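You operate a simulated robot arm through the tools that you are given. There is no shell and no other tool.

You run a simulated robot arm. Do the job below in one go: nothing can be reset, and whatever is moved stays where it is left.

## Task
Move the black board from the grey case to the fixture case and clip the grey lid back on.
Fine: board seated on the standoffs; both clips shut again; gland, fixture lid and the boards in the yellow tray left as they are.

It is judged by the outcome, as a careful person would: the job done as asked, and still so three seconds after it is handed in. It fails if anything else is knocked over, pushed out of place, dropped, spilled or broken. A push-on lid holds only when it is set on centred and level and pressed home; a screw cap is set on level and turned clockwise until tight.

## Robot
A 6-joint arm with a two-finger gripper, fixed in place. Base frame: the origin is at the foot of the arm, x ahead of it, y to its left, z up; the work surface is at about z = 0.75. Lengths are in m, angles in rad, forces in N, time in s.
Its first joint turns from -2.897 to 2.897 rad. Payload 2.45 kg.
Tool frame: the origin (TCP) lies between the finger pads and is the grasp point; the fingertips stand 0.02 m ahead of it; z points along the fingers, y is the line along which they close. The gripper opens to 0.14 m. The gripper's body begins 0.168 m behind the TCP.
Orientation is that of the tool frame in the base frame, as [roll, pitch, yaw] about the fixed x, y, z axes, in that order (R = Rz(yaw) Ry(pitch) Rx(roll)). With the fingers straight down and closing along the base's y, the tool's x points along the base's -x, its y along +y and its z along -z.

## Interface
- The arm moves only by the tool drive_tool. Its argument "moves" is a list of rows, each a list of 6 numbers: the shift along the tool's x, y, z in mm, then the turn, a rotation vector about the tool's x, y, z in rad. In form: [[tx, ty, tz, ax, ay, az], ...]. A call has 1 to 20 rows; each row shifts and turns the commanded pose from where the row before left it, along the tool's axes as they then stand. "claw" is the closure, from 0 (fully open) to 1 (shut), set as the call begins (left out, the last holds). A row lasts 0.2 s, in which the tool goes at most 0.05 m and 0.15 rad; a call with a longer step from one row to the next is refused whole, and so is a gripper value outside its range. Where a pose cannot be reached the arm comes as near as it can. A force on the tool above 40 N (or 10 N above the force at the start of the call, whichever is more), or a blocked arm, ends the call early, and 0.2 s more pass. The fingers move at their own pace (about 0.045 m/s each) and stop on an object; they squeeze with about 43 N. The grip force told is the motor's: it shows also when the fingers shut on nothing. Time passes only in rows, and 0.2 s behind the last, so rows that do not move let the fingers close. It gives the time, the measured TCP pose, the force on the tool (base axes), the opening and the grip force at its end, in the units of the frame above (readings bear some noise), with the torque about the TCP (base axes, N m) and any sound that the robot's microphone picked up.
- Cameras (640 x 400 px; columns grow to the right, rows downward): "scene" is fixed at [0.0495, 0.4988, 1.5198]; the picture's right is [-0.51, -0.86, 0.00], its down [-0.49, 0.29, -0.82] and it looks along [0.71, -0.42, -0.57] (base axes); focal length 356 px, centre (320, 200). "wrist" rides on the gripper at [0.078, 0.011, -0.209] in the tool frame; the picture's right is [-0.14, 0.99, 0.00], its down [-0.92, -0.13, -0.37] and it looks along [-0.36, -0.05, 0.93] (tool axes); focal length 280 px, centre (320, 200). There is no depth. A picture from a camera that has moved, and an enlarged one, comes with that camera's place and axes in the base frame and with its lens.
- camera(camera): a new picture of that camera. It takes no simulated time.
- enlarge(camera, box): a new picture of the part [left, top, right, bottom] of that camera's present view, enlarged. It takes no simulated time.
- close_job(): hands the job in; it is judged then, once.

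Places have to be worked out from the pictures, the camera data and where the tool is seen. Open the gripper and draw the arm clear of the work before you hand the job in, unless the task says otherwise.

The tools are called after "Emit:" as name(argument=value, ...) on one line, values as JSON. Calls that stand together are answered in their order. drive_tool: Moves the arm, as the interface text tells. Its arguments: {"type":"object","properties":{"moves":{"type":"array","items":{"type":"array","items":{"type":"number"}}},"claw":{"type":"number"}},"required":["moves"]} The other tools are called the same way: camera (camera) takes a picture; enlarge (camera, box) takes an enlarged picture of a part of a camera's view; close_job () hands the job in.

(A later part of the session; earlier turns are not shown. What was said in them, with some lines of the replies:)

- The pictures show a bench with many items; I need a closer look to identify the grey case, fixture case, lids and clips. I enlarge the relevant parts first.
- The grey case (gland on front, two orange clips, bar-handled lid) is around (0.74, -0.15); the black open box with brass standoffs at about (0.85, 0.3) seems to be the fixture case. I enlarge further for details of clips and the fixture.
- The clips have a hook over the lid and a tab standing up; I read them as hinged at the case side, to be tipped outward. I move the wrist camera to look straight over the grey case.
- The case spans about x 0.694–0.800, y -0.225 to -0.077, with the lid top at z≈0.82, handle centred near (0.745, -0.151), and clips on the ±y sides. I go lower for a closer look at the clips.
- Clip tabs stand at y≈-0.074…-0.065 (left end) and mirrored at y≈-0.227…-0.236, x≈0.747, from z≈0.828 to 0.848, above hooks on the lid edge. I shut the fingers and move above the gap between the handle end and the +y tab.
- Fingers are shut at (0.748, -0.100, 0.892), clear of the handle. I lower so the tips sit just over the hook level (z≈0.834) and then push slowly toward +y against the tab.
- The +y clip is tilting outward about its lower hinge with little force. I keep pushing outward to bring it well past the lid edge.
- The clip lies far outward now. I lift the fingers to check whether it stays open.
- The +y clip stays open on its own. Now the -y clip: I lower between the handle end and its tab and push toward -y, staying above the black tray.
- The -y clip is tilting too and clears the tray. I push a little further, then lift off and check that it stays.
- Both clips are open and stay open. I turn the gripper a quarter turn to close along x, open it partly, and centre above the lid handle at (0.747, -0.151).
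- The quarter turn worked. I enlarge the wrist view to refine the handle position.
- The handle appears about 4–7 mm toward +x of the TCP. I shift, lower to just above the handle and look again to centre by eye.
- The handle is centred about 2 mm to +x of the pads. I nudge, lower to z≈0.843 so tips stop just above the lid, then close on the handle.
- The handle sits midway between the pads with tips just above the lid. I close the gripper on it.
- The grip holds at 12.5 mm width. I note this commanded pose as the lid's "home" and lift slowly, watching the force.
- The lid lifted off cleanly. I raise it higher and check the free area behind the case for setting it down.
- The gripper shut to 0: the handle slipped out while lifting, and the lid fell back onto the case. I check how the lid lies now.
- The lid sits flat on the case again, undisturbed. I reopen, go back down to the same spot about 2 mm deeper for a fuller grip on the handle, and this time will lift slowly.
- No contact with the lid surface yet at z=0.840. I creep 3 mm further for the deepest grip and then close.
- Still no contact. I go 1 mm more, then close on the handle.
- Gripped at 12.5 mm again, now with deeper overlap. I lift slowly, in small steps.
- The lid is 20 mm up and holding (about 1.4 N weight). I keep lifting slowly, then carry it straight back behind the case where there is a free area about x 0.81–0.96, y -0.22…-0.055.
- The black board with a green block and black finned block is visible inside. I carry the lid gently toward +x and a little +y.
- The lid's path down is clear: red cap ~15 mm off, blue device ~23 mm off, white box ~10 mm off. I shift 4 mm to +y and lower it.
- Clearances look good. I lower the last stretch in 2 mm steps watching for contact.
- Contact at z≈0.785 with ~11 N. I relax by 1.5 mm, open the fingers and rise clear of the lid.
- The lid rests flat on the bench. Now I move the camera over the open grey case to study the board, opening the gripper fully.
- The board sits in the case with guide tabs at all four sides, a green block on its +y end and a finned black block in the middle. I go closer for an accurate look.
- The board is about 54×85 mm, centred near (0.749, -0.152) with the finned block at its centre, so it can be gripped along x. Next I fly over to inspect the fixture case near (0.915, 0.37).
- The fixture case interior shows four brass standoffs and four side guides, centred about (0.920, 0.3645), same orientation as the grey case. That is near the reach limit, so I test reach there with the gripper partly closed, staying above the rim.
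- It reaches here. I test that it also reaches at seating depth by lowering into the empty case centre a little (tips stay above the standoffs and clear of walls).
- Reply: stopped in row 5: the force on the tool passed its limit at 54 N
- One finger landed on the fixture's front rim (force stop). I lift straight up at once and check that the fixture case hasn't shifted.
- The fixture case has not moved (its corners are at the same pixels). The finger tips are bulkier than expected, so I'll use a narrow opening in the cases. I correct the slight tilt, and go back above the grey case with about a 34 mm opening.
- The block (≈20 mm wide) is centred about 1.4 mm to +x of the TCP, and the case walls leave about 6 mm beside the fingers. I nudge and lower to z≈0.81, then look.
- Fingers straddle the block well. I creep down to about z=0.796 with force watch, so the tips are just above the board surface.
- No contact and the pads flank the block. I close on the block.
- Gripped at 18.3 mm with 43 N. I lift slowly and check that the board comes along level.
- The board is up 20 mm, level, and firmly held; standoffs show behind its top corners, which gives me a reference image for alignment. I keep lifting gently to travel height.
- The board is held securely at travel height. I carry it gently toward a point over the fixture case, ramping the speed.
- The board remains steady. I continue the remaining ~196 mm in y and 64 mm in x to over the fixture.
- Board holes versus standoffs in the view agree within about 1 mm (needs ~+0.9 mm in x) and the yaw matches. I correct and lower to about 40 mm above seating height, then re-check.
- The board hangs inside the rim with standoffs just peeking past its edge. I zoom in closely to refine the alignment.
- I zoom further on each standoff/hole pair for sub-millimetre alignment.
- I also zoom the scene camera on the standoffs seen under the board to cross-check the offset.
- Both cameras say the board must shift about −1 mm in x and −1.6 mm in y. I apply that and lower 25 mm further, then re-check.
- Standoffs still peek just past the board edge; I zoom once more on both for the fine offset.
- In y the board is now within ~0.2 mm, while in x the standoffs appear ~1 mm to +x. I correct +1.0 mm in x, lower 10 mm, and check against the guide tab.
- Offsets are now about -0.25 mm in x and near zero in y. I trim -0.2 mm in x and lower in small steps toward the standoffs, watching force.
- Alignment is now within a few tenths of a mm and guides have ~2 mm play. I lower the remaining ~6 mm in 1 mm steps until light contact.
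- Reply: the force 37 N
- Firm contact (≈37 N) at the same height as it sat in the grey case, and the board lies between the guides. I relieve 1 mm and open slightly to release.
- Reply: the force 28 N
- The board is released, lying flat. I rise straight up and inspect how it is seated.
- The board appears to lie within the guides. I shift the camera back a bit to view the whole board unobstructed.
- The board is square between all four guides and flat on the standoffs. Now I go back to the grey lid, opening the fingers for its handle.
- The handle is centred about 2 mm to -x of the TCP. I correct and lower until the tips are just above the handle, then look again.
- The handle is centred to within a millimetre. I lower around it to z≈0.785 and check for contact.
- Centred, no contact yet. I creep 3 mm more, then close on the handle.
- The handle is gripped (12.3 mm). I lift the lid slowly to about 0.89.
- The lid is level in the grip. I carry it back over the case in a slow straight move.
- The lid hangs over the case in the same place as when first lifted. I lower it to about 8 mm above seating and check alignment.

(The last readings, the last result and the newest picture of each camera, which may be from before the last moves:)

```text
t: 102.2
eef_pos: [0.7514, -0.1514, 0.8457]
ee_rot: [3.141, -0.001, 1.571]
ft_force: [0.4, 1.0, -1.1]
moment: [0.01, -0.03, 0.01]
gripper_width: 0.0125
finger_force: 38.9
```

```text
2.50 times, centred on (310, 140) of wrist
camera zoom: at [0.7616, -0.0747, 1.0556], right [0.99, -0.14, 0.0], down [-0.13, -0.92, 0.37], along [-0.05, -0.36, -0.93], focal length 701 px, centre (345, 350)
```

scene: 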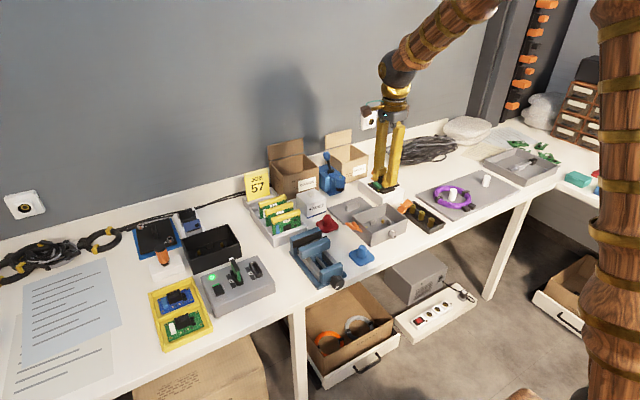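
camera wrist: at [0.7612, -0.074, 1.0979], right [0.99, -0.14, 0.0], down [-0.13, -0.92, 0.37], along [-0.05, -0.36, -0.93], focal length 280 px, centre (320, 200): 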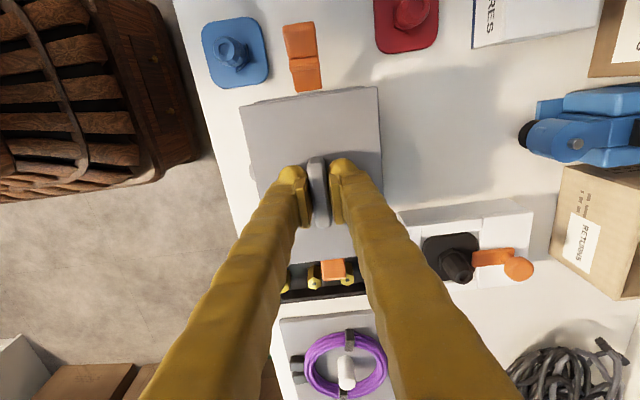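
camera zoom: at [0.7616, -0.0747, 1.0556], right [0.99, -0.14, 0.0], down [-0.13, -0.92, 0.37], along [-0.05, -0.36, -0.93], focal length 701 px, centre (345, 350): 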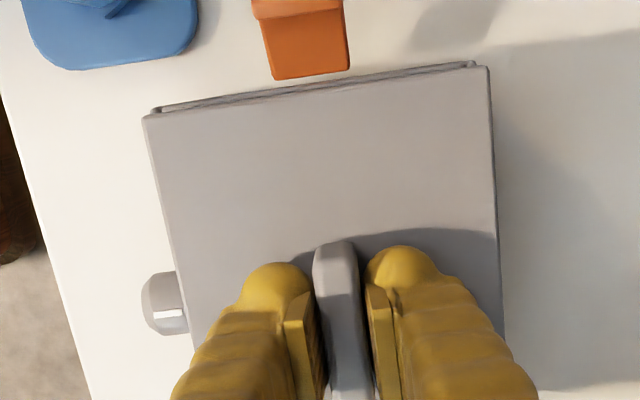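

The wrist view shows the case rim peeking ~2 mm past the lid's +y edge, and the lid ~0.8 mm too far +x. I correct by +2 mm in y and -0.7 mm in x and look closer.

Emit:
drive_tool(moves=[[2.0, -0.7, 0, 0, 0, 0], [0, 0, 2, 0, 0, 0], [0, 0, 0, 0, 0, 0]])

Emit:
enlarge(camera="wrist", box=[220, 60, 400, 220])

Emit:
enlarge(camera="wrist", box=[245, 80, 285, 110])

Emit:
enlarge(camera="wrist", box=[345, 65, 385, 95])

Emit:
enlarge(camera="scene", box=[355, 195, 415, 250])

```text
t: 103.0
eef_pos: [0.7505, -0.1483, 0.8439]
ee_rot: [-3.141, -0.003, 1.57]
ft_force: [-0.7, 1.0, -0.2]
moment: [0.0, -0.01, 0.0]
gripper_width: 0.0126
finger_force: 39.5
```

```text
2.50 times, centred on (310, 140) of wrist
camera zoom: at [0.7611, -0.0725, 1.0541], right [0.99, -0.14, 0.0], down [-0.13, -0.92, 0.37], along [-0.05, -0.36, -0.93], focal length 701 px, centre (345, 350)
```

zoom: 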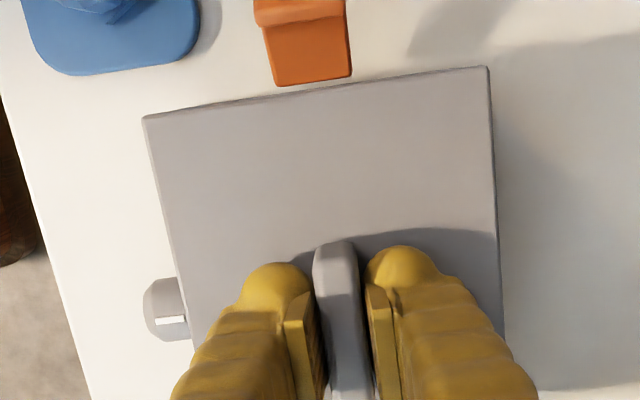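

```text
13.33 times, centred on (265, 95) of wrist
camera zoom: at [0.7611, -0.0725, 1.0541], right [0.99, -0.14, 0.0], down [-0.13, -0.92, 0.37], along [-0.05, -0.36, -0.93], focal length 3738 px, centre (1053, 1600)
```

zoom: 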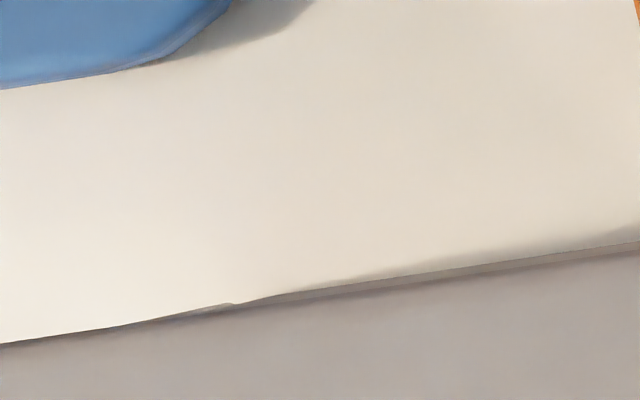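

```text
13.33 times, centred on (365, 80) of wrist
camera zoom: at [0.7611, -0.0725, 1.0541], right [0.99, -0.14, 0.0], down [-0.13, -0.92, 0.37], along [-0.05, -0.36, -0.93], focal length 3738 px, centre (-280, 1800)
```

zoom: 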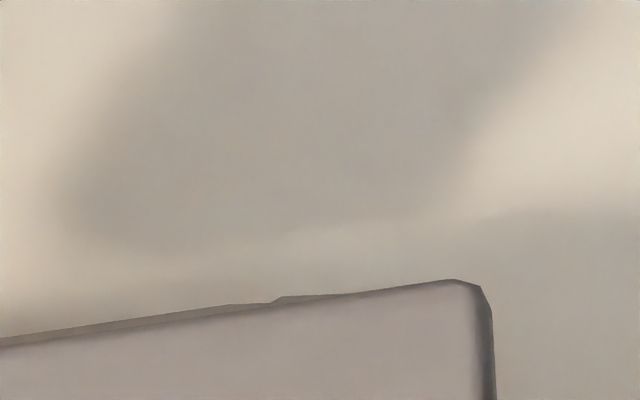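

```text
7.27 times, centred on (385, 222) of scene
camera zoom: at [0.0495, 0.4988, 1.5198], right [-0.51, -0.86, 0.0], down [-0.49, 0.29, -0.82], along [0.71, -0.42, -0.57], focal length 2592 px, centre (-153, 36)
```

zoom: 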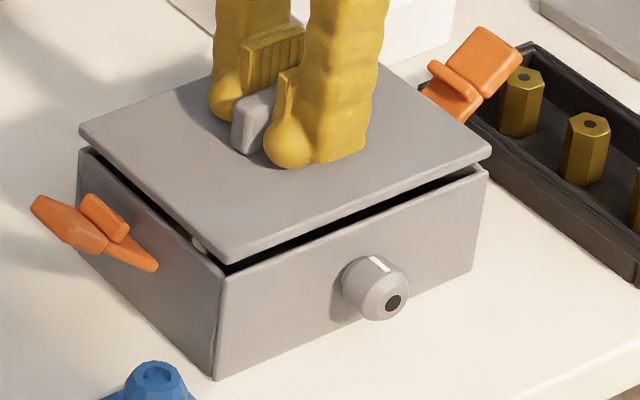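

The scene view now shows lid and case corners lining up within a millimetre. I lower in 1 mm steps, watching force.

Emit:
drive_tool(moves=[[0, 0, 1, 0, 0, 0], [0, 0, 1, 0, 0, 0], [0, 0, 1, 0, 0, 0], [0, 0, 0, 0, 0, 0]])

Emit:
enlarge(camera="scene", box=[355, 195, 415, 250])

```text
t: 104.0
eef_pos: [0.751, -0.1491, 0.8416]
ee_rot: [3.14, -0.003, 1.572]
ft_force: [0.0, -0.3, -0.5]
moment: [0.0, 0.02, 0.02]
gripper_width: 0.0124
finger_force: 39.4
```

```text
7.27 times, centred on (385, 222) of scene
camera zoom: at [0.0495, 0.4988, 1.5198], right [-0.51, -0.86, 0.0], down [-0.49, 0.29, -0.82], along [0.71, -0.42, -0.57], focal length 2592 px, centre (-153, 36)
```

zoom: 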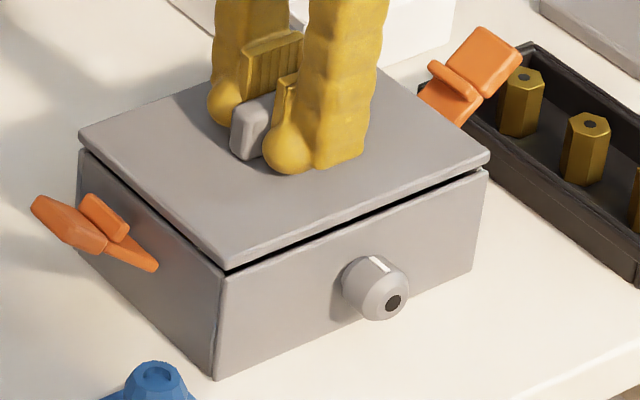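

Gap shrinking evenly with no force. I continue down.

Emit:
drive_tool(moves=[[0, 0, 1, 0, 0, 0], [0, 0, 1, 0, 0, 0], [0, 0, 1, 0, 0, 0], [0, 0, 0, 0, 0, 0]])

Emit:
enlarge(camera="scene", box=[355, 195, 415, 250])

```text
t: 105.0
eef_pos: [0.7497, -0.1483, 0.8382]
ee_rot: [-3.141, -0.001, 1.57]
ft_force: [0.1, 0.0, -0.9]
moment: [-0.02, 0.0, 0.01]
gripper_width: 0.0124
finger_force: 39.6
```

```text
7.27 times, centred on (385, 222) of scene
camera zoom: at [0.0495, 0.4988, 1.5198], right [-0.51, -0.86, 0.0], down [-0.49, 0.29, -0.82], along [0.71, -0.42, -0.57], focal length 2592 px, centre (-153, 36)
```

zoom: 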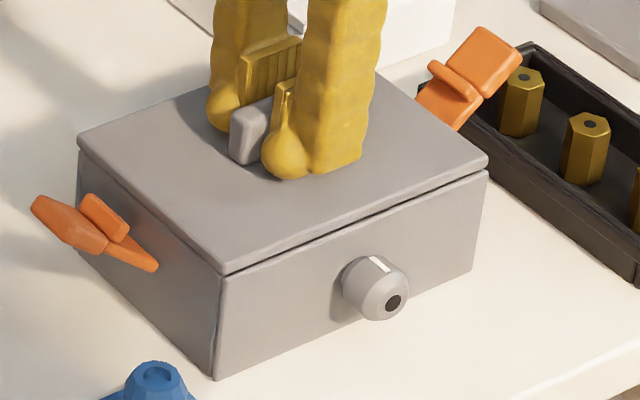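

Nearly closed and aligned. I press on down until I feel contact.

Emit:
drive_tool(moves=[[0, 0, 1, 0, 0, 0], [0, 0, 1, 0, 0, 0], [0, 0, 1, 0, 0, 0], [0, 0, 0, 0, 0, 0]])

Emit:
enlarge(camera="scene", box=[355, 195, 415, 250])

```text
t: 106.0
eef_pos: [0.7513, -0.1483, 0.8357]
ee_rot: [3.14, -0.001, 1.57]
ft_force: [-9.2, 3.4, 34.6]
moment: [0.06, 0.13, -0.01]
gripper_width: 0.0125
finger_force: 39.2
```

```text
7.27 times, centred on (385, 222) of scene
camera zoom: at [0.0495, 0.4988, 1.5198], right [-0.51, -0.86, 0.0], down [-0.49, 0.29, -0.82], along [0.71, -0.42, -0.57], focal length 2592 px, centre (-153, 36)
```

zoom: 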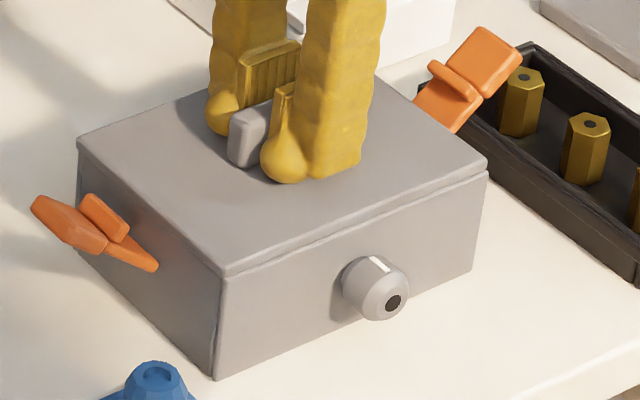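

Contact at ~35 N and the seam looks closed. I release the handle, rise, and compare with the original picture.

Emit:
drive_tool(claw=0.6, moves=[[0, 0, -0.5, 0, 0, 0], [0, 0, 0, 0, 0, 0], [0, 0, 0, 0, 0, 0], [0, 0, 0, 0, 0, 0], [0, 0, 0, 0, 0, 0], [0, 0, -10, 0, 0, 0], [0, 0, -25, 0, 0, 0], [0, 0, -35, 0, 0, 0], [0, 0, 0, 0, 0, 0]])

Emit:
enlarge(camera="scene", box=[355, 190, 415, 250])

Emit:
enlarge(camera="wrist", box=[240, 70, 400, 220])

```text
t: 108.0
eef_pos: [0.7516, -0.1505, 0.9062]
ee_rot: [-3.142, -0.003, 1.57]
ft_force: [0.0, -0.3, -0.2]
moment: [0.02, 0.01, -0.01]
gripper_width: 0.0559
finger_force: 0.0
```

```text
6.67 times, centred on (385, 220) of scene
camera zoom: at [0.0495, 0.4988, 1.5198], right [-0.51, -0.86, 0.0], down [-0.49, 0.29, -0.82], along [0.71, -0.42, -0.57], focal length 2376 px, centre (-113, 67)
```

zoom: 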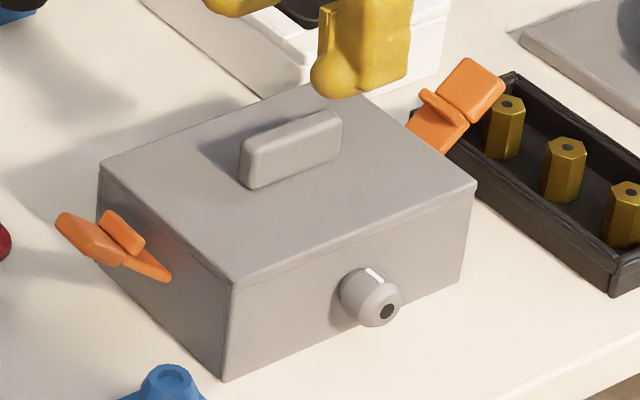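

```text
2.67 times, centred on (320, 145) of wrist
camera zoom: at [0.7629, -0.0739, 1.1162], right [0.99, -0.14, 0.0], down [-0.13, -0.92, 0.37], along [-0.05, -0.36, -0.93], focal length 748 px, centre (320, 347)
```

zoom: 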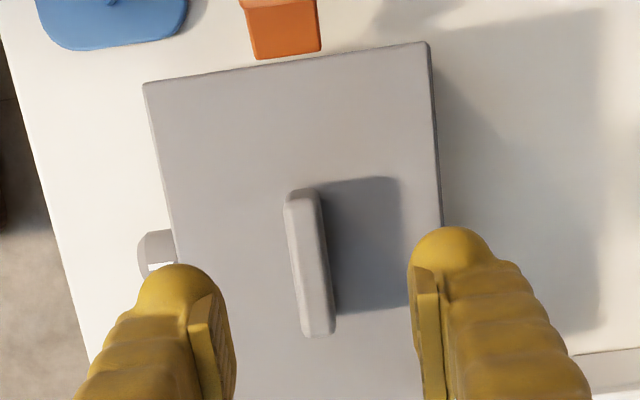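

The lid matches its original position within about a millimetre. Next the clips: I move up and over the +y clip with fingers closing, and look at the space there.

Emit:
drive_tool(claw=1, moves=[[0, 0, -20, 0, 0, 0], [40, 0, -10, 0, 0, 0], [40, -2, 0, 0, 0, 0], [40, -2, 0, 0, 0, 0], [46, 0, 0, 0, 0, 0], [0, 0, 0, 0, 0, 0], [0, 0, 0, 0, 0, 0]])

Emit:
camera(camera="wrist")

Emit:
enlarge(camera="wrist", box=[240, 80, 420, 240])

Emit:
enlarge(camera="scene", box=[280, 170, 420, 290])

```text
t: 109.6
eef_pos: [0.7493, 0.019, 0.9367]
ee_rot: [-3.14, -0.003, 1.571]
ft_force: [-0.5, 0.6, -0.1]
moment: [-0.02, 0.0, 0.0]
gripper_width: 0.0002
finger_force: 29.3
```

```text
taken
camera wrist: at [0.7591, 0.0947, 1.1461], right [0.99, -0.14, 0.0], down [-0.13, -0.92, 0.37], along [-0.05, -0.36, -0.93], focal length 280 px, centre (320, 200)
```

wrist: 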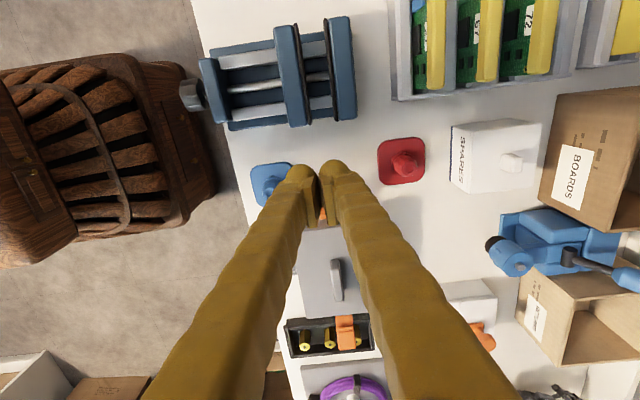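

```text
2.50 times, centred on (330, 160) of wrist
camera zoom: at [0.7591, 0.0947, 1.1461], right [0.99, -0.14, 0.0], down [-0.13, -0.92, 0.37], along [-0.05, -0.36, -0.93], focal length 701 px, centre (295, 300)
```

zoom: 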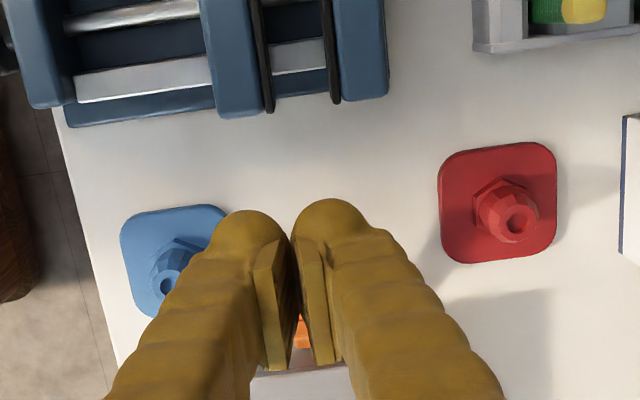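

```text
3.33 times, centred on (350, 230) of scene
camera zoom: at [0.0495, 0.4988, 1.5198], right [-0.51, -0.86, 0.0], down [-0.49, 0.29, -0.82], along [0.71, -0.42, -0.57], focal length 1188 px, centre (220, 100)
```

zoom: 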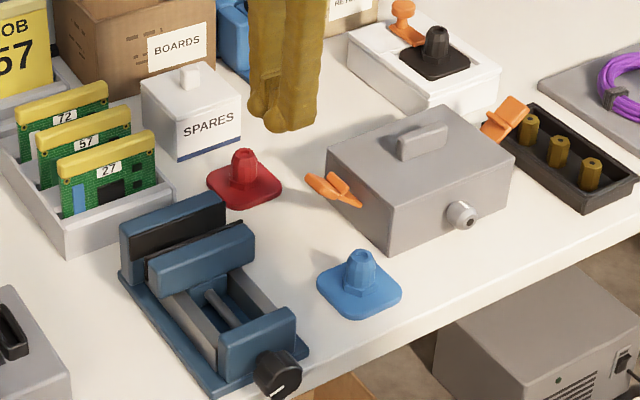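

There is clear space: vise at y≥0.058, caps off to the sides. I lower the closed fingers outside the +y clip (tips at z≈0.81), then push toward -y.

Emit:
drive_tool(moves=[[0, 0, 25, 0, 0, 0], [0, 0, 25, 0, 0, 0], [0, 0, 25, 0, 0, 0], [0, 0, 20, 0, 0, 0], [0, 0, 10, 0, 0, 0], [0, 0, 0, 0, 0, 0]])

Emit:
enlarge(camera="scene", box=[330, 180, 420, 260])

Emit:
enlarge(camera="wrist", box=[240, 120, 400, 260])

```text
t: 111.0
eef_pos: [0.7487, 0.0176, 0.8298]
ee_rot: [3.141, -0.001, 1.57]
ft_force: [0.0, -0.2, -0.5]
moment: [-0.02, 0.0, -0.02]
gripper_width: 0.0
finger_force: 29.4
```

```text
5.00 times, centred on (375, 220) of scene
camera zoom: at [0.0495, 0.4988, 1.5198], right [-0.51, -0.86, 0.0], down [-0.49, 0.29, -0.82], along [0.71, -0.42, -0.57], focal length 1782 px, centre (45, 100)
```

zoom: 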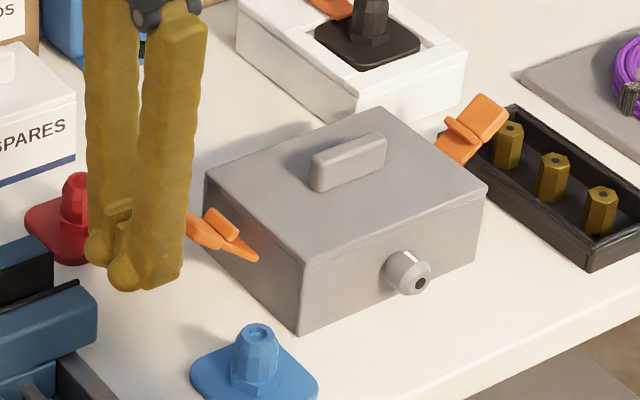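

```text
2.86 times, centred on (320, 190) of wrist
camera zoom: at [0.7584, 0.0946, 1.0407], right [0.99, -0.14, 0.0], down [-0.13, -0.92, 0.37], along [-0.05, -0.36, -0.93], focal length 801 px, centre (320, 229)
```

zoom: 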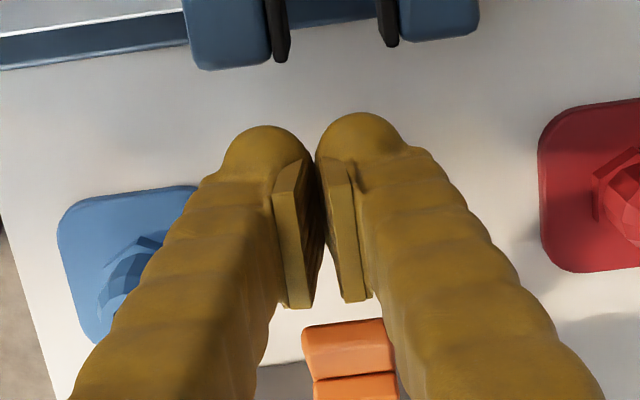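

The fingers are just outside the tab. I push toward -y in small steps.

Emit:
drive_tool(moves=[[-6, 0, 0, 0, 0, 0], [-6, 0, 0, 0, 0, 0], [-5, 0, 0, 0, 0, 0], [-5, 0, 0, 0, 0, 0], [-5, 0, 0, 0, 0, 0], [-5, 0, 0, 0, 0, 0], [-5, 0, 0, 0, 0, 0], [-5, 0, 0, 0, 0, 0], [0, 0, 0, 0, 0, 0]])

Emit:
enlarge(camera="scene", box=[330, 180, 420, 260])

```text
t: 113.0
eef_pos: [0.7457, -0.0243, 0.8304]
ee_rot: [-3.141, -0.003, 1.571]
ft_force: [-0.6, 0.2, 0.5]
moment: [0.0, -0.01, 0.04]
gripper_width: 0.0
finger_force: 29.3
```

```text
5.00 times, centred on (375, 220) of scene
camera zoom: at [0.0495, 0.4988, 1.5198], right [-0.51, -0.86, 0.0], down [-0.49, 0.29, -0.82], along [0.71, -0.42, -0.57], focal length 1782 px, centre (45, 100)
```

zoom: 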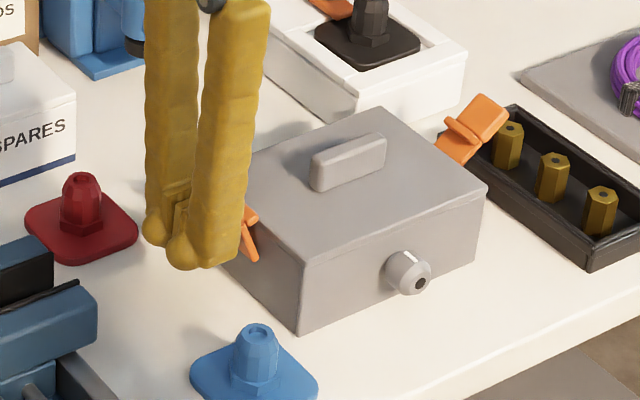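

The clip is rotating up with little force. I keep pushing until it shuts against the lid edge.

Emit:
drive_tool(moves=[[-4, 0, 0, 0, 0, 0], [-4, 0, 0, 0, 0, 0], [-4, 0, 0, 0, 0, 0], [-3, 0, 0, 0, 0, 0], [-2, 0, 0, 0, 0, 0], [-2, 0, 0, 0, 0, 0], [-1, 0, 0, 0, 0, 0], [0, 0, 0, 0, 0, 0]])

Emit:
enlarge(camera="scene", box=[330, 180, 420, 260])

```text
t: 114.8
eef_pos: [0.7466, -0.0444, 0.8322]
ee_rot: [3.14, 0.001, 1.571]
ft_force: [1.2, 3.8, -0.8]
moment: [0.06, -0.07, -0.01]
gripper_width: 0.0061
finger_force: 29.3
```

```text
5.00 times, centred on (375, 220) of scene
camera zoom: at [0.0495, 0.4988, 1.5198], right [-0.51, -0.86, 0.0], down [-0.49, 0.29, -0.82], along [0.71, -0.42, -0.57], focal length 1782 px, centre (45, 100)
```

zoom: 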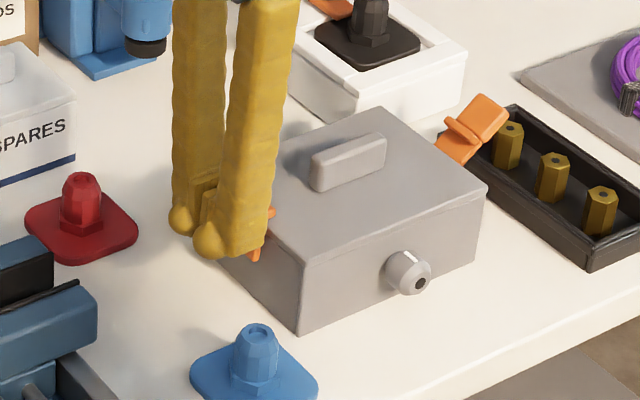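

Force is rising a little (≈4 N) and the tab is almost upright. I push a few more millimetres looking for the latch.

Emit:
drive_tool(moves=[[-1, 0, 0, 0, 0, 0], [-1, 0, 0, 0, 0, 0], [-1, 0, 0, 0, 0, 0], [-1, 0, 0, 0, 0, 0], [0, 0, 0, 0, 0, 0]])

Emit:
enlarge(camera="scene", box=[350, 190, 410, 245])

Emit:
enlarge(camera="wrist", box=[240, 120, 400, 260])

```text
t: 115.7
eef_pos: [0.7469, -0.0444, 0.8301]
ee_rot: [-3.142, -0.001, 1.572]
ft_force: [-0.6, 17.4, -2.3]
moment: [0.15, -0.04, -0.04]
gripper_width: 0.0061
finger_force: 29.1
stopped in row 4: the force on the tool passed its limit at 44 N (the readings are from after the stop); the commanded pose is now the measured one
```

```text
7.27 times, centred on (380, 218) of scene
camera zoom: at [0.0495, 0.4988, 1.5198], right [-0.51, -0.86, 0.0], down [-0.49, 0.29, -0.82], along [0.71, -0.42, -0.57], focal length 2592 px, centre (-116, 73)
```

zoom: 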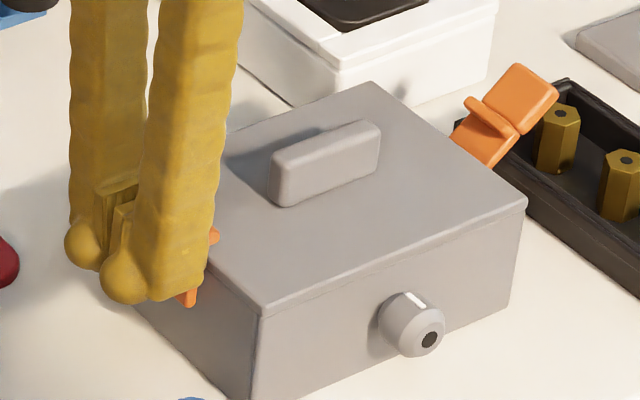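

```text
2.86 times, centred on (320, 190) of wrist
camera zoom: at [0.7575, 0.0316, 1.0405], right [0.99, -0.14, 0.0], down [-0.13, -0.92, 0.37], along [-0.05, -0.36, -0.93], focal length 801 px, centre (320, 229)
```

zoom: 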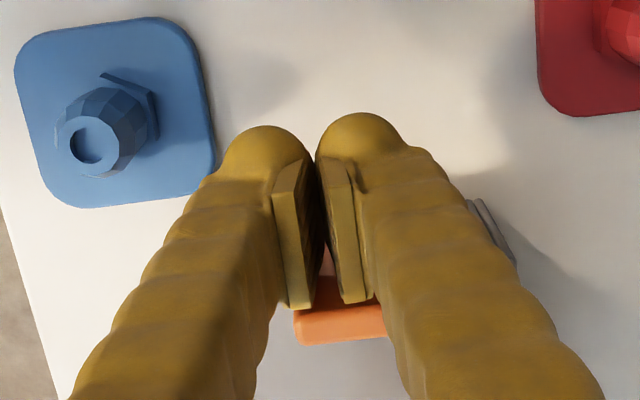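

The push met firm resistance with the tab at its original shut position (outer face ≈ -0.065). I back off and inspect.

Emit:
drive_tool(moves=[[5, 0, 0, 0, 0, 0], [15, 0, 0, 0, 0, 0], [20, 0, 0, 0, 0, 0], [10, 0, -20, 0, 0, 0], [0, 0, -40, 0, 0, 0], [0, 0, -40, 0, 0, 0], [0, 0, 0, 0, 0, 0]])

Emit:
enlarge(camera="scene", box=[355, 190, 415, 250])

Emit:
camera(camera="wrist")

```text
t: 117.3
eef_pos: [0.7472, 0.0036, 0.9317]
ee_rot: [3.141, -0.002, 1.573]
ft_force: [0.2, 0.1, 0.8]
moment: [-0.08, 0.01, 0.0]
gripper_width: 0.0001
finger_force: 28.9
```

```text
6.67 times, centred on (385, 220) of scene
camera zoom: at [0.0495, 0.4988, 1.5198], right [-0.51, -0.86, 0.0], down [-0.49, 0.29, -0.82], along [0.71, -0.42, -0.57], focal length 2376 px, centre (-113, 67)
```

zoom: 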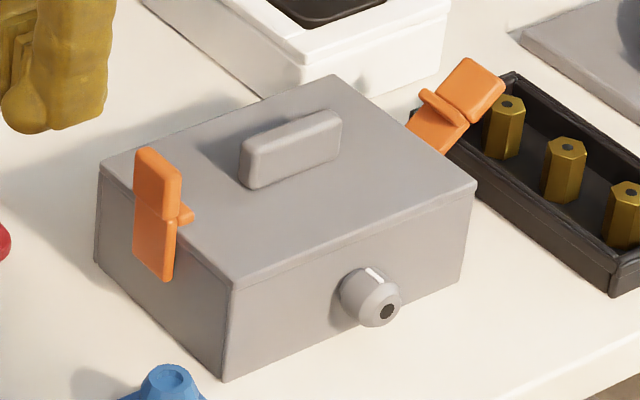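

```text
taken
camera wrist: at [0.7582, 0.0807, 1.1414], right [0.99, -0.14, 0.0], down [-0.13, -0.92, 0.37], along [-0.05, -0.36, -0.93], focal length 280 px, centre (320, 200)
```

wrist: 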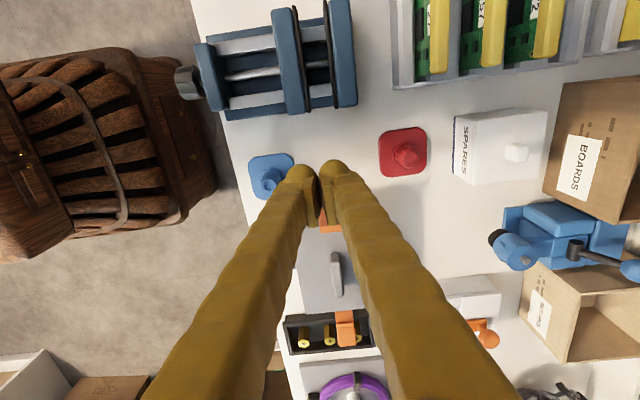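

The +y clip is shut exactly as in the original picture, and the case hasn't moved. Now I go around to the outside of the -y clip, passing high over the case.

Emit:
drive_tool(moves=[[-40, 0, 0, 0, 0, 0], [-46, 0, 0, 0, 0, 0], [-46, 0, 0, 0, 0, 0], [-46, 0, 0, 0, 0, 0], [-46, 0, 0, 0, 0, 0], [-46, 0, 0, 0, 0, 0], [-46, 1, 0, 0, 0, 0], [-4, 0, 0, 0, 0, 0], [0, 0, 0, 0, 0, 0]])

Emit:
camera(camera="wrist")

Emit:
enlarge(camera="scene", box=[360, 150, 460, 250])

```text
t: 119.3
eef_pos: [0.7464, -0.3153, 0.931]
ee_rot: [-3.141, -0.002, 1.57]
ft_force: [0.6, 0.2, 0.5]
moment: [0.01, 0.01, 0.0]
gripper_width: 0.0002
finger_force: 29.5
```

```text
taken
camera wrist: at [0.7576, -0.2391, 1.1399], right [0.99, -0.14, 0.0], down [-0.13, -0.92, 0.37], along [-0.05, -0.36, -0.93], focal length 280 px, centre (320, 200)
```

wrist: 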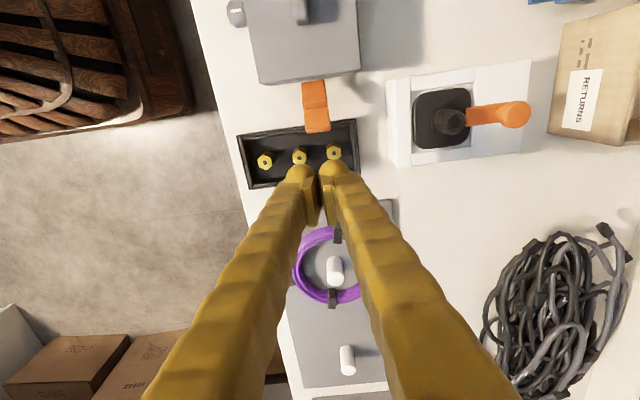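

```text
4.00 times, centred on (410, 200) of scene
camera zoom: at [0.0495, 0.4988, 1.5198], right [-0.51, -0.86, 0.0], down [-0.49, 0.29, -0.82], along [0.71, -0.42, -0.57], focal length 1426 px, centre (-40, 200)
```

zoom: 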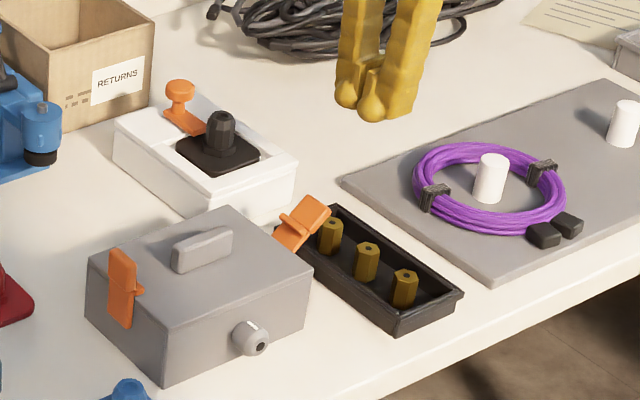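

The tab end is at about y=-0.28, z≈0.83, and the tray's brass standoffs top out near 0.79. I lower to tips at z≈0.812, staying above them.

Emit:
drive_tool(moves=[[0, 0, 25, 0, 0, 0], [0, 0, 25, 0, 0, 0], [0, 0, 25, 0, 0, 0], [0, 0, 15, 0, 0, 0], [0, 0, 8, 0, 0, 0], [0, 0, 0, 0, 0, 0]])

Emit:
enlarge(camera="scene", box=[360, 170, 440, 250])

Emit:
enlarge(camera="wrist", box=[240, 60, 400, 220])

```text
t: 120.7
eef_pos: [0.7466, -0.3163, 0.8323]
ee_rot: [3.141, -0.002, 1.57]
ft_force: [-0.3, 0.3, -0.5]
moment: [0.01, 0.02, -0.02]
gripper_width: 0.0002
finger_force: 29.6
```

```text
5.00 times, centred on (400, 210) of scene
camera zoom: at [0.0495, 0.4988, 1.5198], right [-0.51, -0.86, 0.0], down [-0.49, 0.29, -0.82], along [0.71, -0.42, -0.57], focal length 1782 px, centre (-80, 150)
```

zoom: 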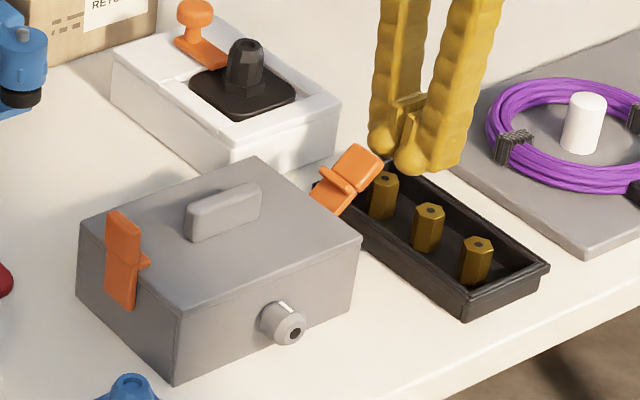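

```text
2.50 times, centred on (320, 140) of wrist
camera zoom: at [0.7582, -0.2397, 1.0418], right [0.99, -0.14, 0.0], down [-0.13, -0.92, 0.37], along [-0.05, -0.36, -0.93], focal length 701 px, centre (320, 350)
```

zoom: 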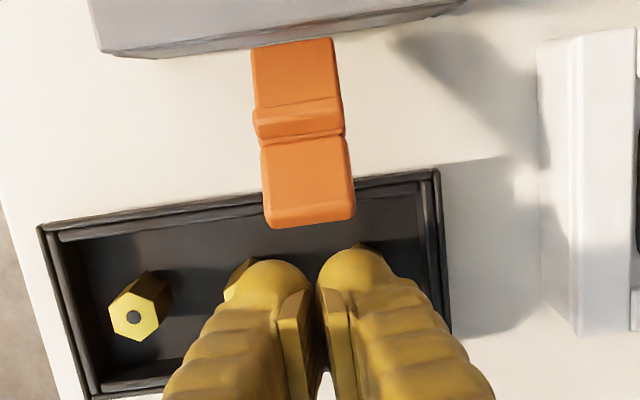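

Clear on all sides. I push toward +y in small steps to raise the -y clip.

Emit:
drive_tool(moves=[[6, 0, 0, 0, 0, 0], [6, 0, 0, 0, 0, 0], [6, 0, 0, 0, 0, 0], [6, 0, 0, 0, 0, 0], [5, 0, 0, 0, 0, 0], [5, 0, 0, 0, 0, 0], [5, 0, 0, 0, 0, 0], [5, 0, 0, 0, 0, 0], [4, 0, 0, 0, 0, 0], [4, 0, 0, 0, 0, 0], [0, 0, 0, 0, 0, 0]])

Emit:
enlarge(camera="scene", box=[360, 170, 440, 250])

Emit:
enlarge(camera="wrist", box=[240, 60, 400, 220])

```text
t: 123.1
eef_pos: [0.7473, -0.2638, 0.8324]
ee_rot: [3.142, -0.002, 1.571]
ft_force: [0.4, -0.5, -0.5]
moment: [-0.02, 0.02, 0.05]
gripper_width: 0.0001
finger_force: 29.3
```

```text
5.00 times, centred on (400, 210) of scene
camera zoom: at [0.0495, 0.4988, 1.5198], right [-0.51, -0.86, 0.0], down [-0.49, 0.29, -0.82], along [0.71, -0.42, -0.57], focal length 1782 px, centre (-80, 150)
```

zoom: 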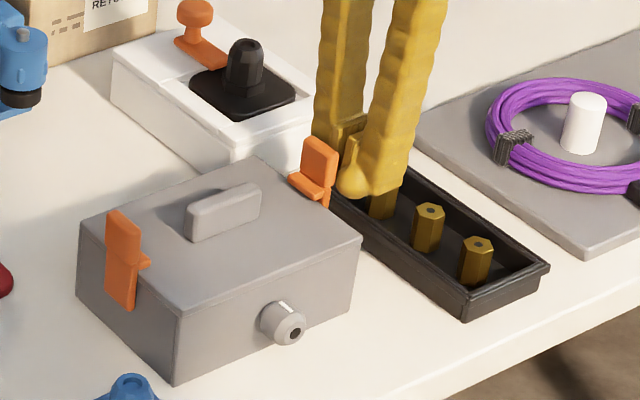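

```text
2.50 times, centred on (320, 140) of wrist
camera zoom: at [0.7587, -0.1874, 1.042], right [0.99, -0.14, 0.0], down [-0.13, -0.92, 0.37], along [-0.05, -0.36, -0.93], focal length 701 px, centre (320, 350)
```

zoom: 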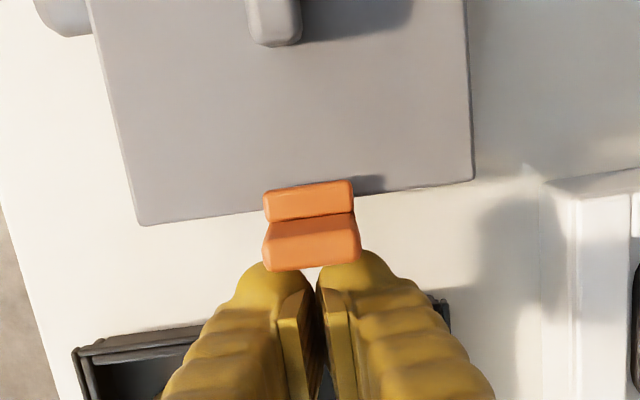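

The -y clip is nearly upright with its hook over the lid edge. I push the last millimetres until firm.

Emit:
drive_tool(moves=[[2, 0, 0, 0, 0, 0], [2, 0, 0, 0, 0, 0], [1, 0, 0, 0, 0, 0], [1, 0, 0, 0, 0, 0], [0, 0, 0, 0, 0, 0]])

Emit:
enlarge(camera="wrist", box=[240, 60, 400, 220])

```text
t: 124.3
eef_pos: [0.7481, -0.2575, 0.8328]
ee_rot: [3.14, -0.002, 1.569]
ft_force: [0.2, -0.2, 0.4]
moment: [-0.03, 0.01, -0.01]
gripper_width: 0.0
finger_force: 29.2
```

```text
2.50 times, centred on (320, 140) of wrist
camera zoom: at [0.7588, -0.1809, 1.0422], right [0.99, -0.14, 0.0], down [-0.13, -0.92, 0.37], along [-0.05, -0.36, -0.93], focal length 701 px, centre (320, 350)
```

zoom: 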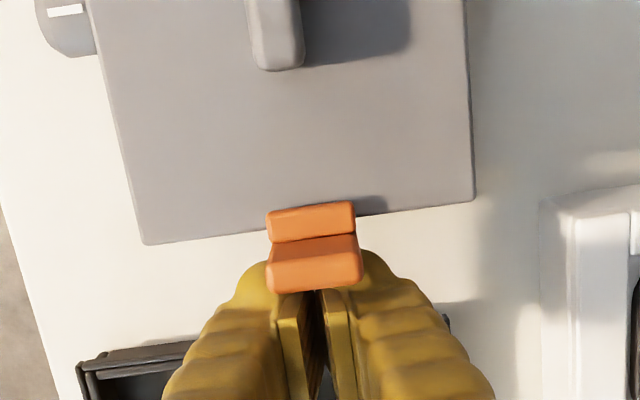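

No force yet; I keep pushing in 1 mm steps until it seats.

Emit:
drive_tool(moves=[[1.5, 0, 0, 0, 0, 0], [1.5, 0, 0, 0, 0, 0], [1, 0, 0, 0, 0, 0], [1, 0, 0, 0, 0, 0], [1, 0, 0, 0, 0, 0], [0, 0, 0, 0, 0, 0]])

Emit:
enlarge(camera="scene", box=[360, 180, 430, 250])

Emit:
enlarge(camera="wrist", box=[240, 60, 400, 220])

```text
t: 125.1
eef_pos: [0.7478, -0.2551, 0.8313]
ee_rot: [3.142, 0.001, 1.569]
ft_force: [-0.3, -15.0, -6.8]
moment: [-0.24, -0.02, 0.03]
gripper_width: 0.0058
finger_force: 29.6
stopped in row 4: the force on the tool passed its limit at 43 N (the readings are from after the stop); the commanded pose is now the measured one
```

```text
5.71 times, centred on (395, 215) of scene
camera zoom: at [0.0495, 0.4988, 1.5198], right [-0.51, -0.86, 0.0], down [-0.49, 0.29, -0.82], along [0.71, -0.42, -0.57], focal length 2037 px, centre (-109, 114)
```

zoom: 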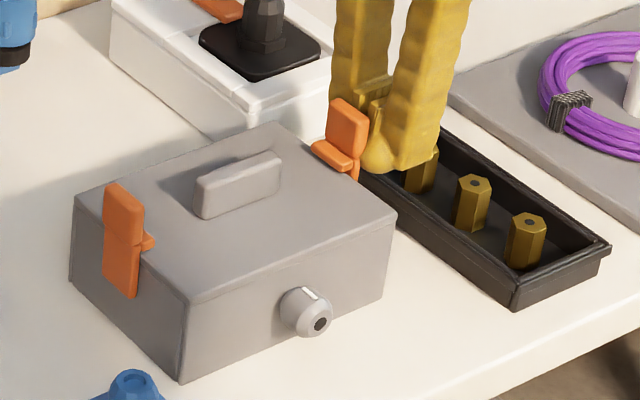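

```text
2.50 times, centred on (320, 140) of wrist
camera zoom: at [0.7587, -0.1793, 1.0418], right [0.99, -0.14, 0.0], down [-0.13, -0.92, 0.37], along [-0.05, -0.37, -0.93], focal length 701 px, centre (320, 350)
```

zoom: 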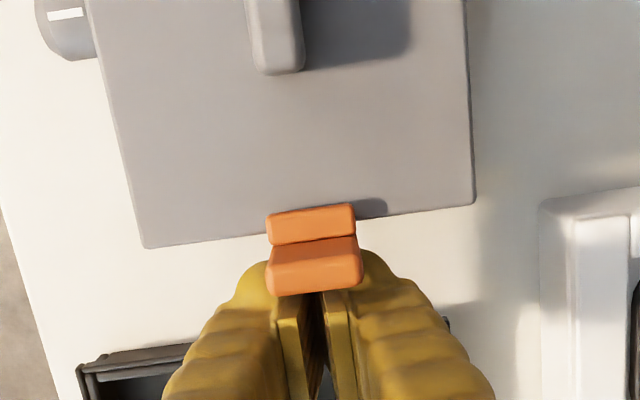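

Firm stop reached; the clip appears shut. I back away outward, lift clear, and compare with the original picture.

Emit:
drive_tool(moves=[[-5, 0, 0, 0, 0, 0], [-12, 0, 0, 0, 0, 0], [-18, 0, -3, 0, 0, 0], [-10, 0, -25, 0, 0, 0], [0, 0, -40, 0, 0, 0], [0, 0, -45, 0, 0, 0], [0, 0, -45, 0, 0, 0], [0, 0, 0, 0, 0, 0]])

Emit:
enlarge(camera="scene", box=[355, 190, 415, 250])

Emit:
camera(camera="scene")

Emit:
camera(camera="wrist")

```text
t: 126.9
eef_pos: [0.7475, -0.2993, 0.9893]
ee_rot: [3.141, -0.001, 1.57]
ft_force: [-0.7, -0.6, 0.8]
moment: [0.02, 0.02, 0.01]
gripper_width: 0.0
finger_force: 30.0
```

```text
6.67 times, centred on (385, 220) of scene
camera zoom: at [0.0495, 0.4988, 1.5198], right [-0.51, -0.86, 0.0], down [-0.49, 0.29, -0.82], along [0.71, -0.42, -0.57], focal length 2376 px, centre (-113, 67)
```

zoom: 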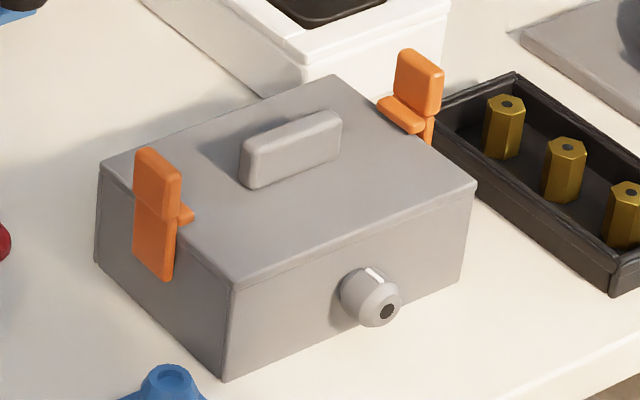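

```text
taken
```

scene: 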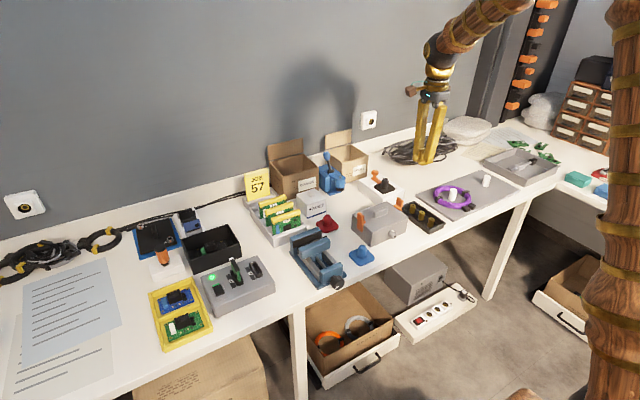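

```text
taken
camera wrist: at [0.7588, -0.2237, 1.1995], right [0.99, -0.14, 0.0], down [-0.13, -0.92, 0.37], along [-0.05, -0.36, -0.93], focal length 280 px, centre (320, 200)
```

wrist: 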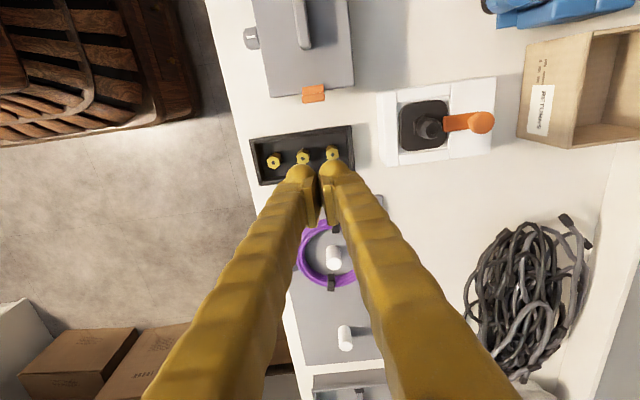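

Both clips look as they did at the start. I zoom in on the lid seam to verify it is seated evenly.

Emit:
enlarge(camera="scene", box=[366, 212, 402, 242])

Emit:
enlarge(camera="scene", box=[366, 202, 384, 222])

Emit:
enlarge(camera="scene", box=[388, 192, 404, 212])

Emit:
enlarge(camera="scene", box=[185, 220, 245, 270])

```text
13.33 times, centred on (384, 227) of scene
camera zoom: at [0.0495, 0.4988, 1.5198], right [-0.51, -0.86, 0.0], down [-0.49, 0.29, -0.82], along [0.71, -0.42, -0.57], focal length 4753 px, centre (-533, -160)
```

zoom: 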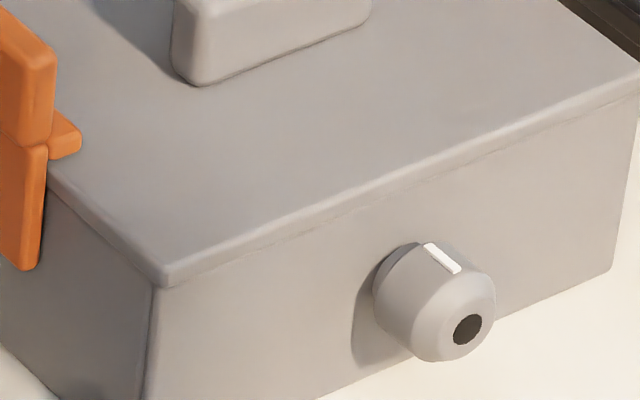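

```text
16.00 times, centred on (375, 212) of scene
camera zoom: at [0.0495, 0.4988, 1.5198], right [-0.51, -0.86, 0.0], down [-0.49, 0.29, -0.82], along [0.71, -0.42, -0.57], focal length 5704 px, centre (-560, 8)
```

zoom: 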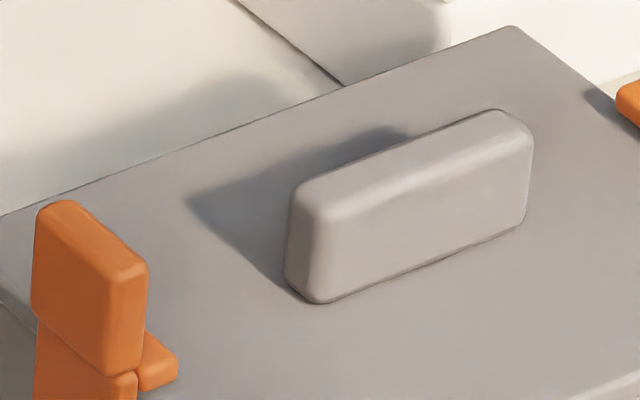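

```text
16.00 times, centred on (396, 202) of scene
camera zoom: at [0.0495, 0.4988, 1.5198], right [-0.51, -0.86, 0.0], down [-0.49, 0.29, -0.82], along [0.71, -0.42, -0.57], focal length 5704 px, centre (-896, 168)
```

zoom: 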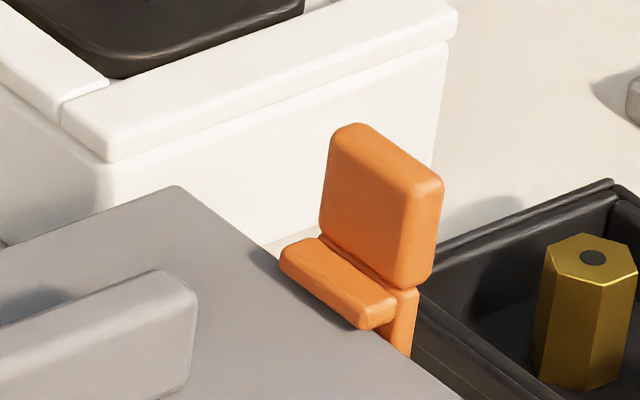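

```text
8.00 times, centred on (215, 245) of scene
camera zoom: at [0.0495, 0.4988, 1.5198], right [-0.51, -0.86, 0.0], down [-0.49, 0.29, -0.82], along [0.71, -0.42, -0.57], focal length 2852 px, centre (1160, -160)
```

zoom: 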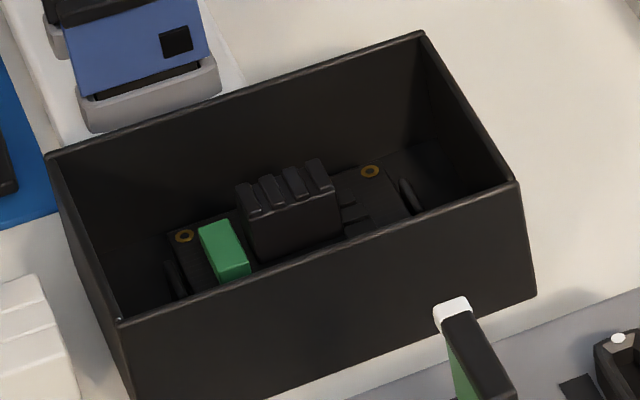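

The seam is tight, both hooks sit over the lid, and the board is unchanged in the fixture. I open the gripper and draw the arm up and clear of the work.

Emit:
drive_tool(claw=0, moves=[[0, 0, -45, 0, 0, 0], [0, 0, -45, 0, 0, 0], [0, 0, -45, 0, 0, 0], [0, 0, -40, 0, 0, 0], [40, -14, 0, 0, 0, 0], [40, -14, 0, 0, 0, 0], [40, -14, 0, 0, 0, 0], [40, -14, 0, 0, 0, 0], [40, -14, 0, 0, 0, 0], [40, -14, 0, 0, 0, 0], [40, -14, 0, 0, 0, 0], [40, -14, 0, 0, 0, 0], [0, 0, 0, 0, 0, 0]])

Emit:
camera(camera="scene")

Emit:
camera(camera="wrist")

Emit:
enlarge(camera="scene", box=[130, 210, 290, 350])

Emit:
enlarge(camera="scene", box=[290, 150, 460, 290])

```text
t: 129.7
eef_pos: [0.6344, 0.0198, 1.1665]
ee_rot: [3.141, 0.0, 1.571]
ft_force: [-0.5, -0.3, 0.6]
moment: [0.02, 0.0, -0.01]
gripper_width: 0.1401
finger_force: 0.0
```

```text
taken
```

scene: 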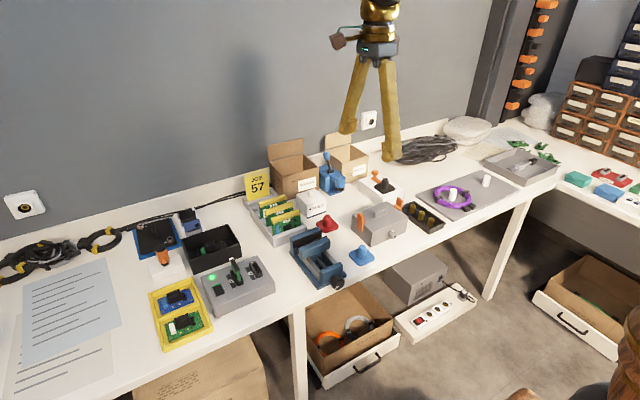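

```text
taken
camera wrist: at [0.6456, 0.097, 1.3757], right [0.99, -0.14, 0.0], down [-0.13, -0.92, 0.37], along [-0.05, -0.36, -0.93], focal length 280 px, centre (320, 200)
```

wrist: 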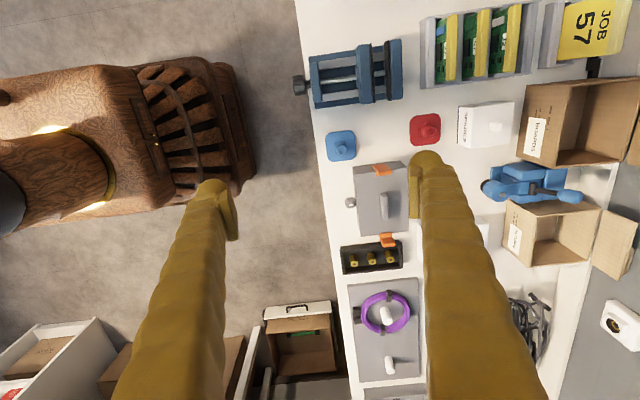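

```text
2.86 times, centred on (210, 280) of scene
camera zoom: at [0.0495, 0.4988, 1.5198], right [-0.51, -0.86, 0.0], down [-0.49, 0.29, -0.82], along [0.71, -0.42, -0.57], focal length 1018 px, centre (634, -29)
```

zoom: 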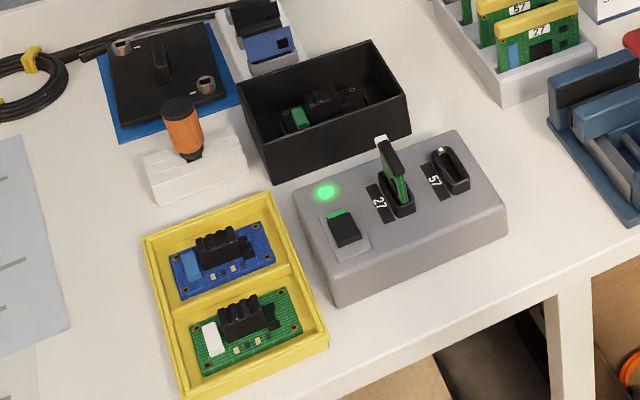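

```text
2.86 times, centred on (375, 220) of scene
camera zoom: at [0.0495, 0.4988, 1.5198], right [-0.51, -0.86, 0.0], down [-0.49, 0.29, -0.82], along [0.71, -0.42, -0.57], focal length 1018 px, centre (163, 143)
```

zoom: 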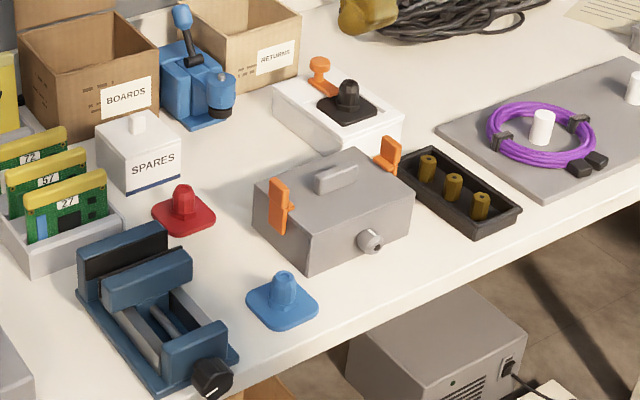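

Everything else is in its original place. The black board sits on the fixture standoffs, the lid is on with both clips shut, the gland, fixture lid and tray boards look untouched, and the arm is clear with the gripper open. I hand the job in.

Emit:
close_job()

```text
The job is handed in.
```

The black board is in the fixture case, and the grey lid is back on with both clips shut. I've handed the job in, and the tool gave no verdict.

- **Board:** it lies flat on the four standoffs and square between the side guides. I placed it the same way round as it was in the grey case.
- **Grey lid:** it is back where it started to within about 1 mm, with a tight seam. I pressed it down at about 35 N and pushed each clip until it stopped firmly; both look as they did in the first picture.
- **Everything else:** the gland, fixture lid and yellow-tray boards look untouched in the last pictures. The gripper is open and the arm is clear.

Two mishaps along the way, neither of which left anything out of place in the pictures:

- **Lid dropped once:** the handle slipped from the grip on my first lift. The lid fell a short way and landed flat back on the case.
- **Finger on the fixture rim:** while I was testing reach over the empty fixture case, one finger pressed on its front rim with up to 54 N before the arm stopped. The case did not move.
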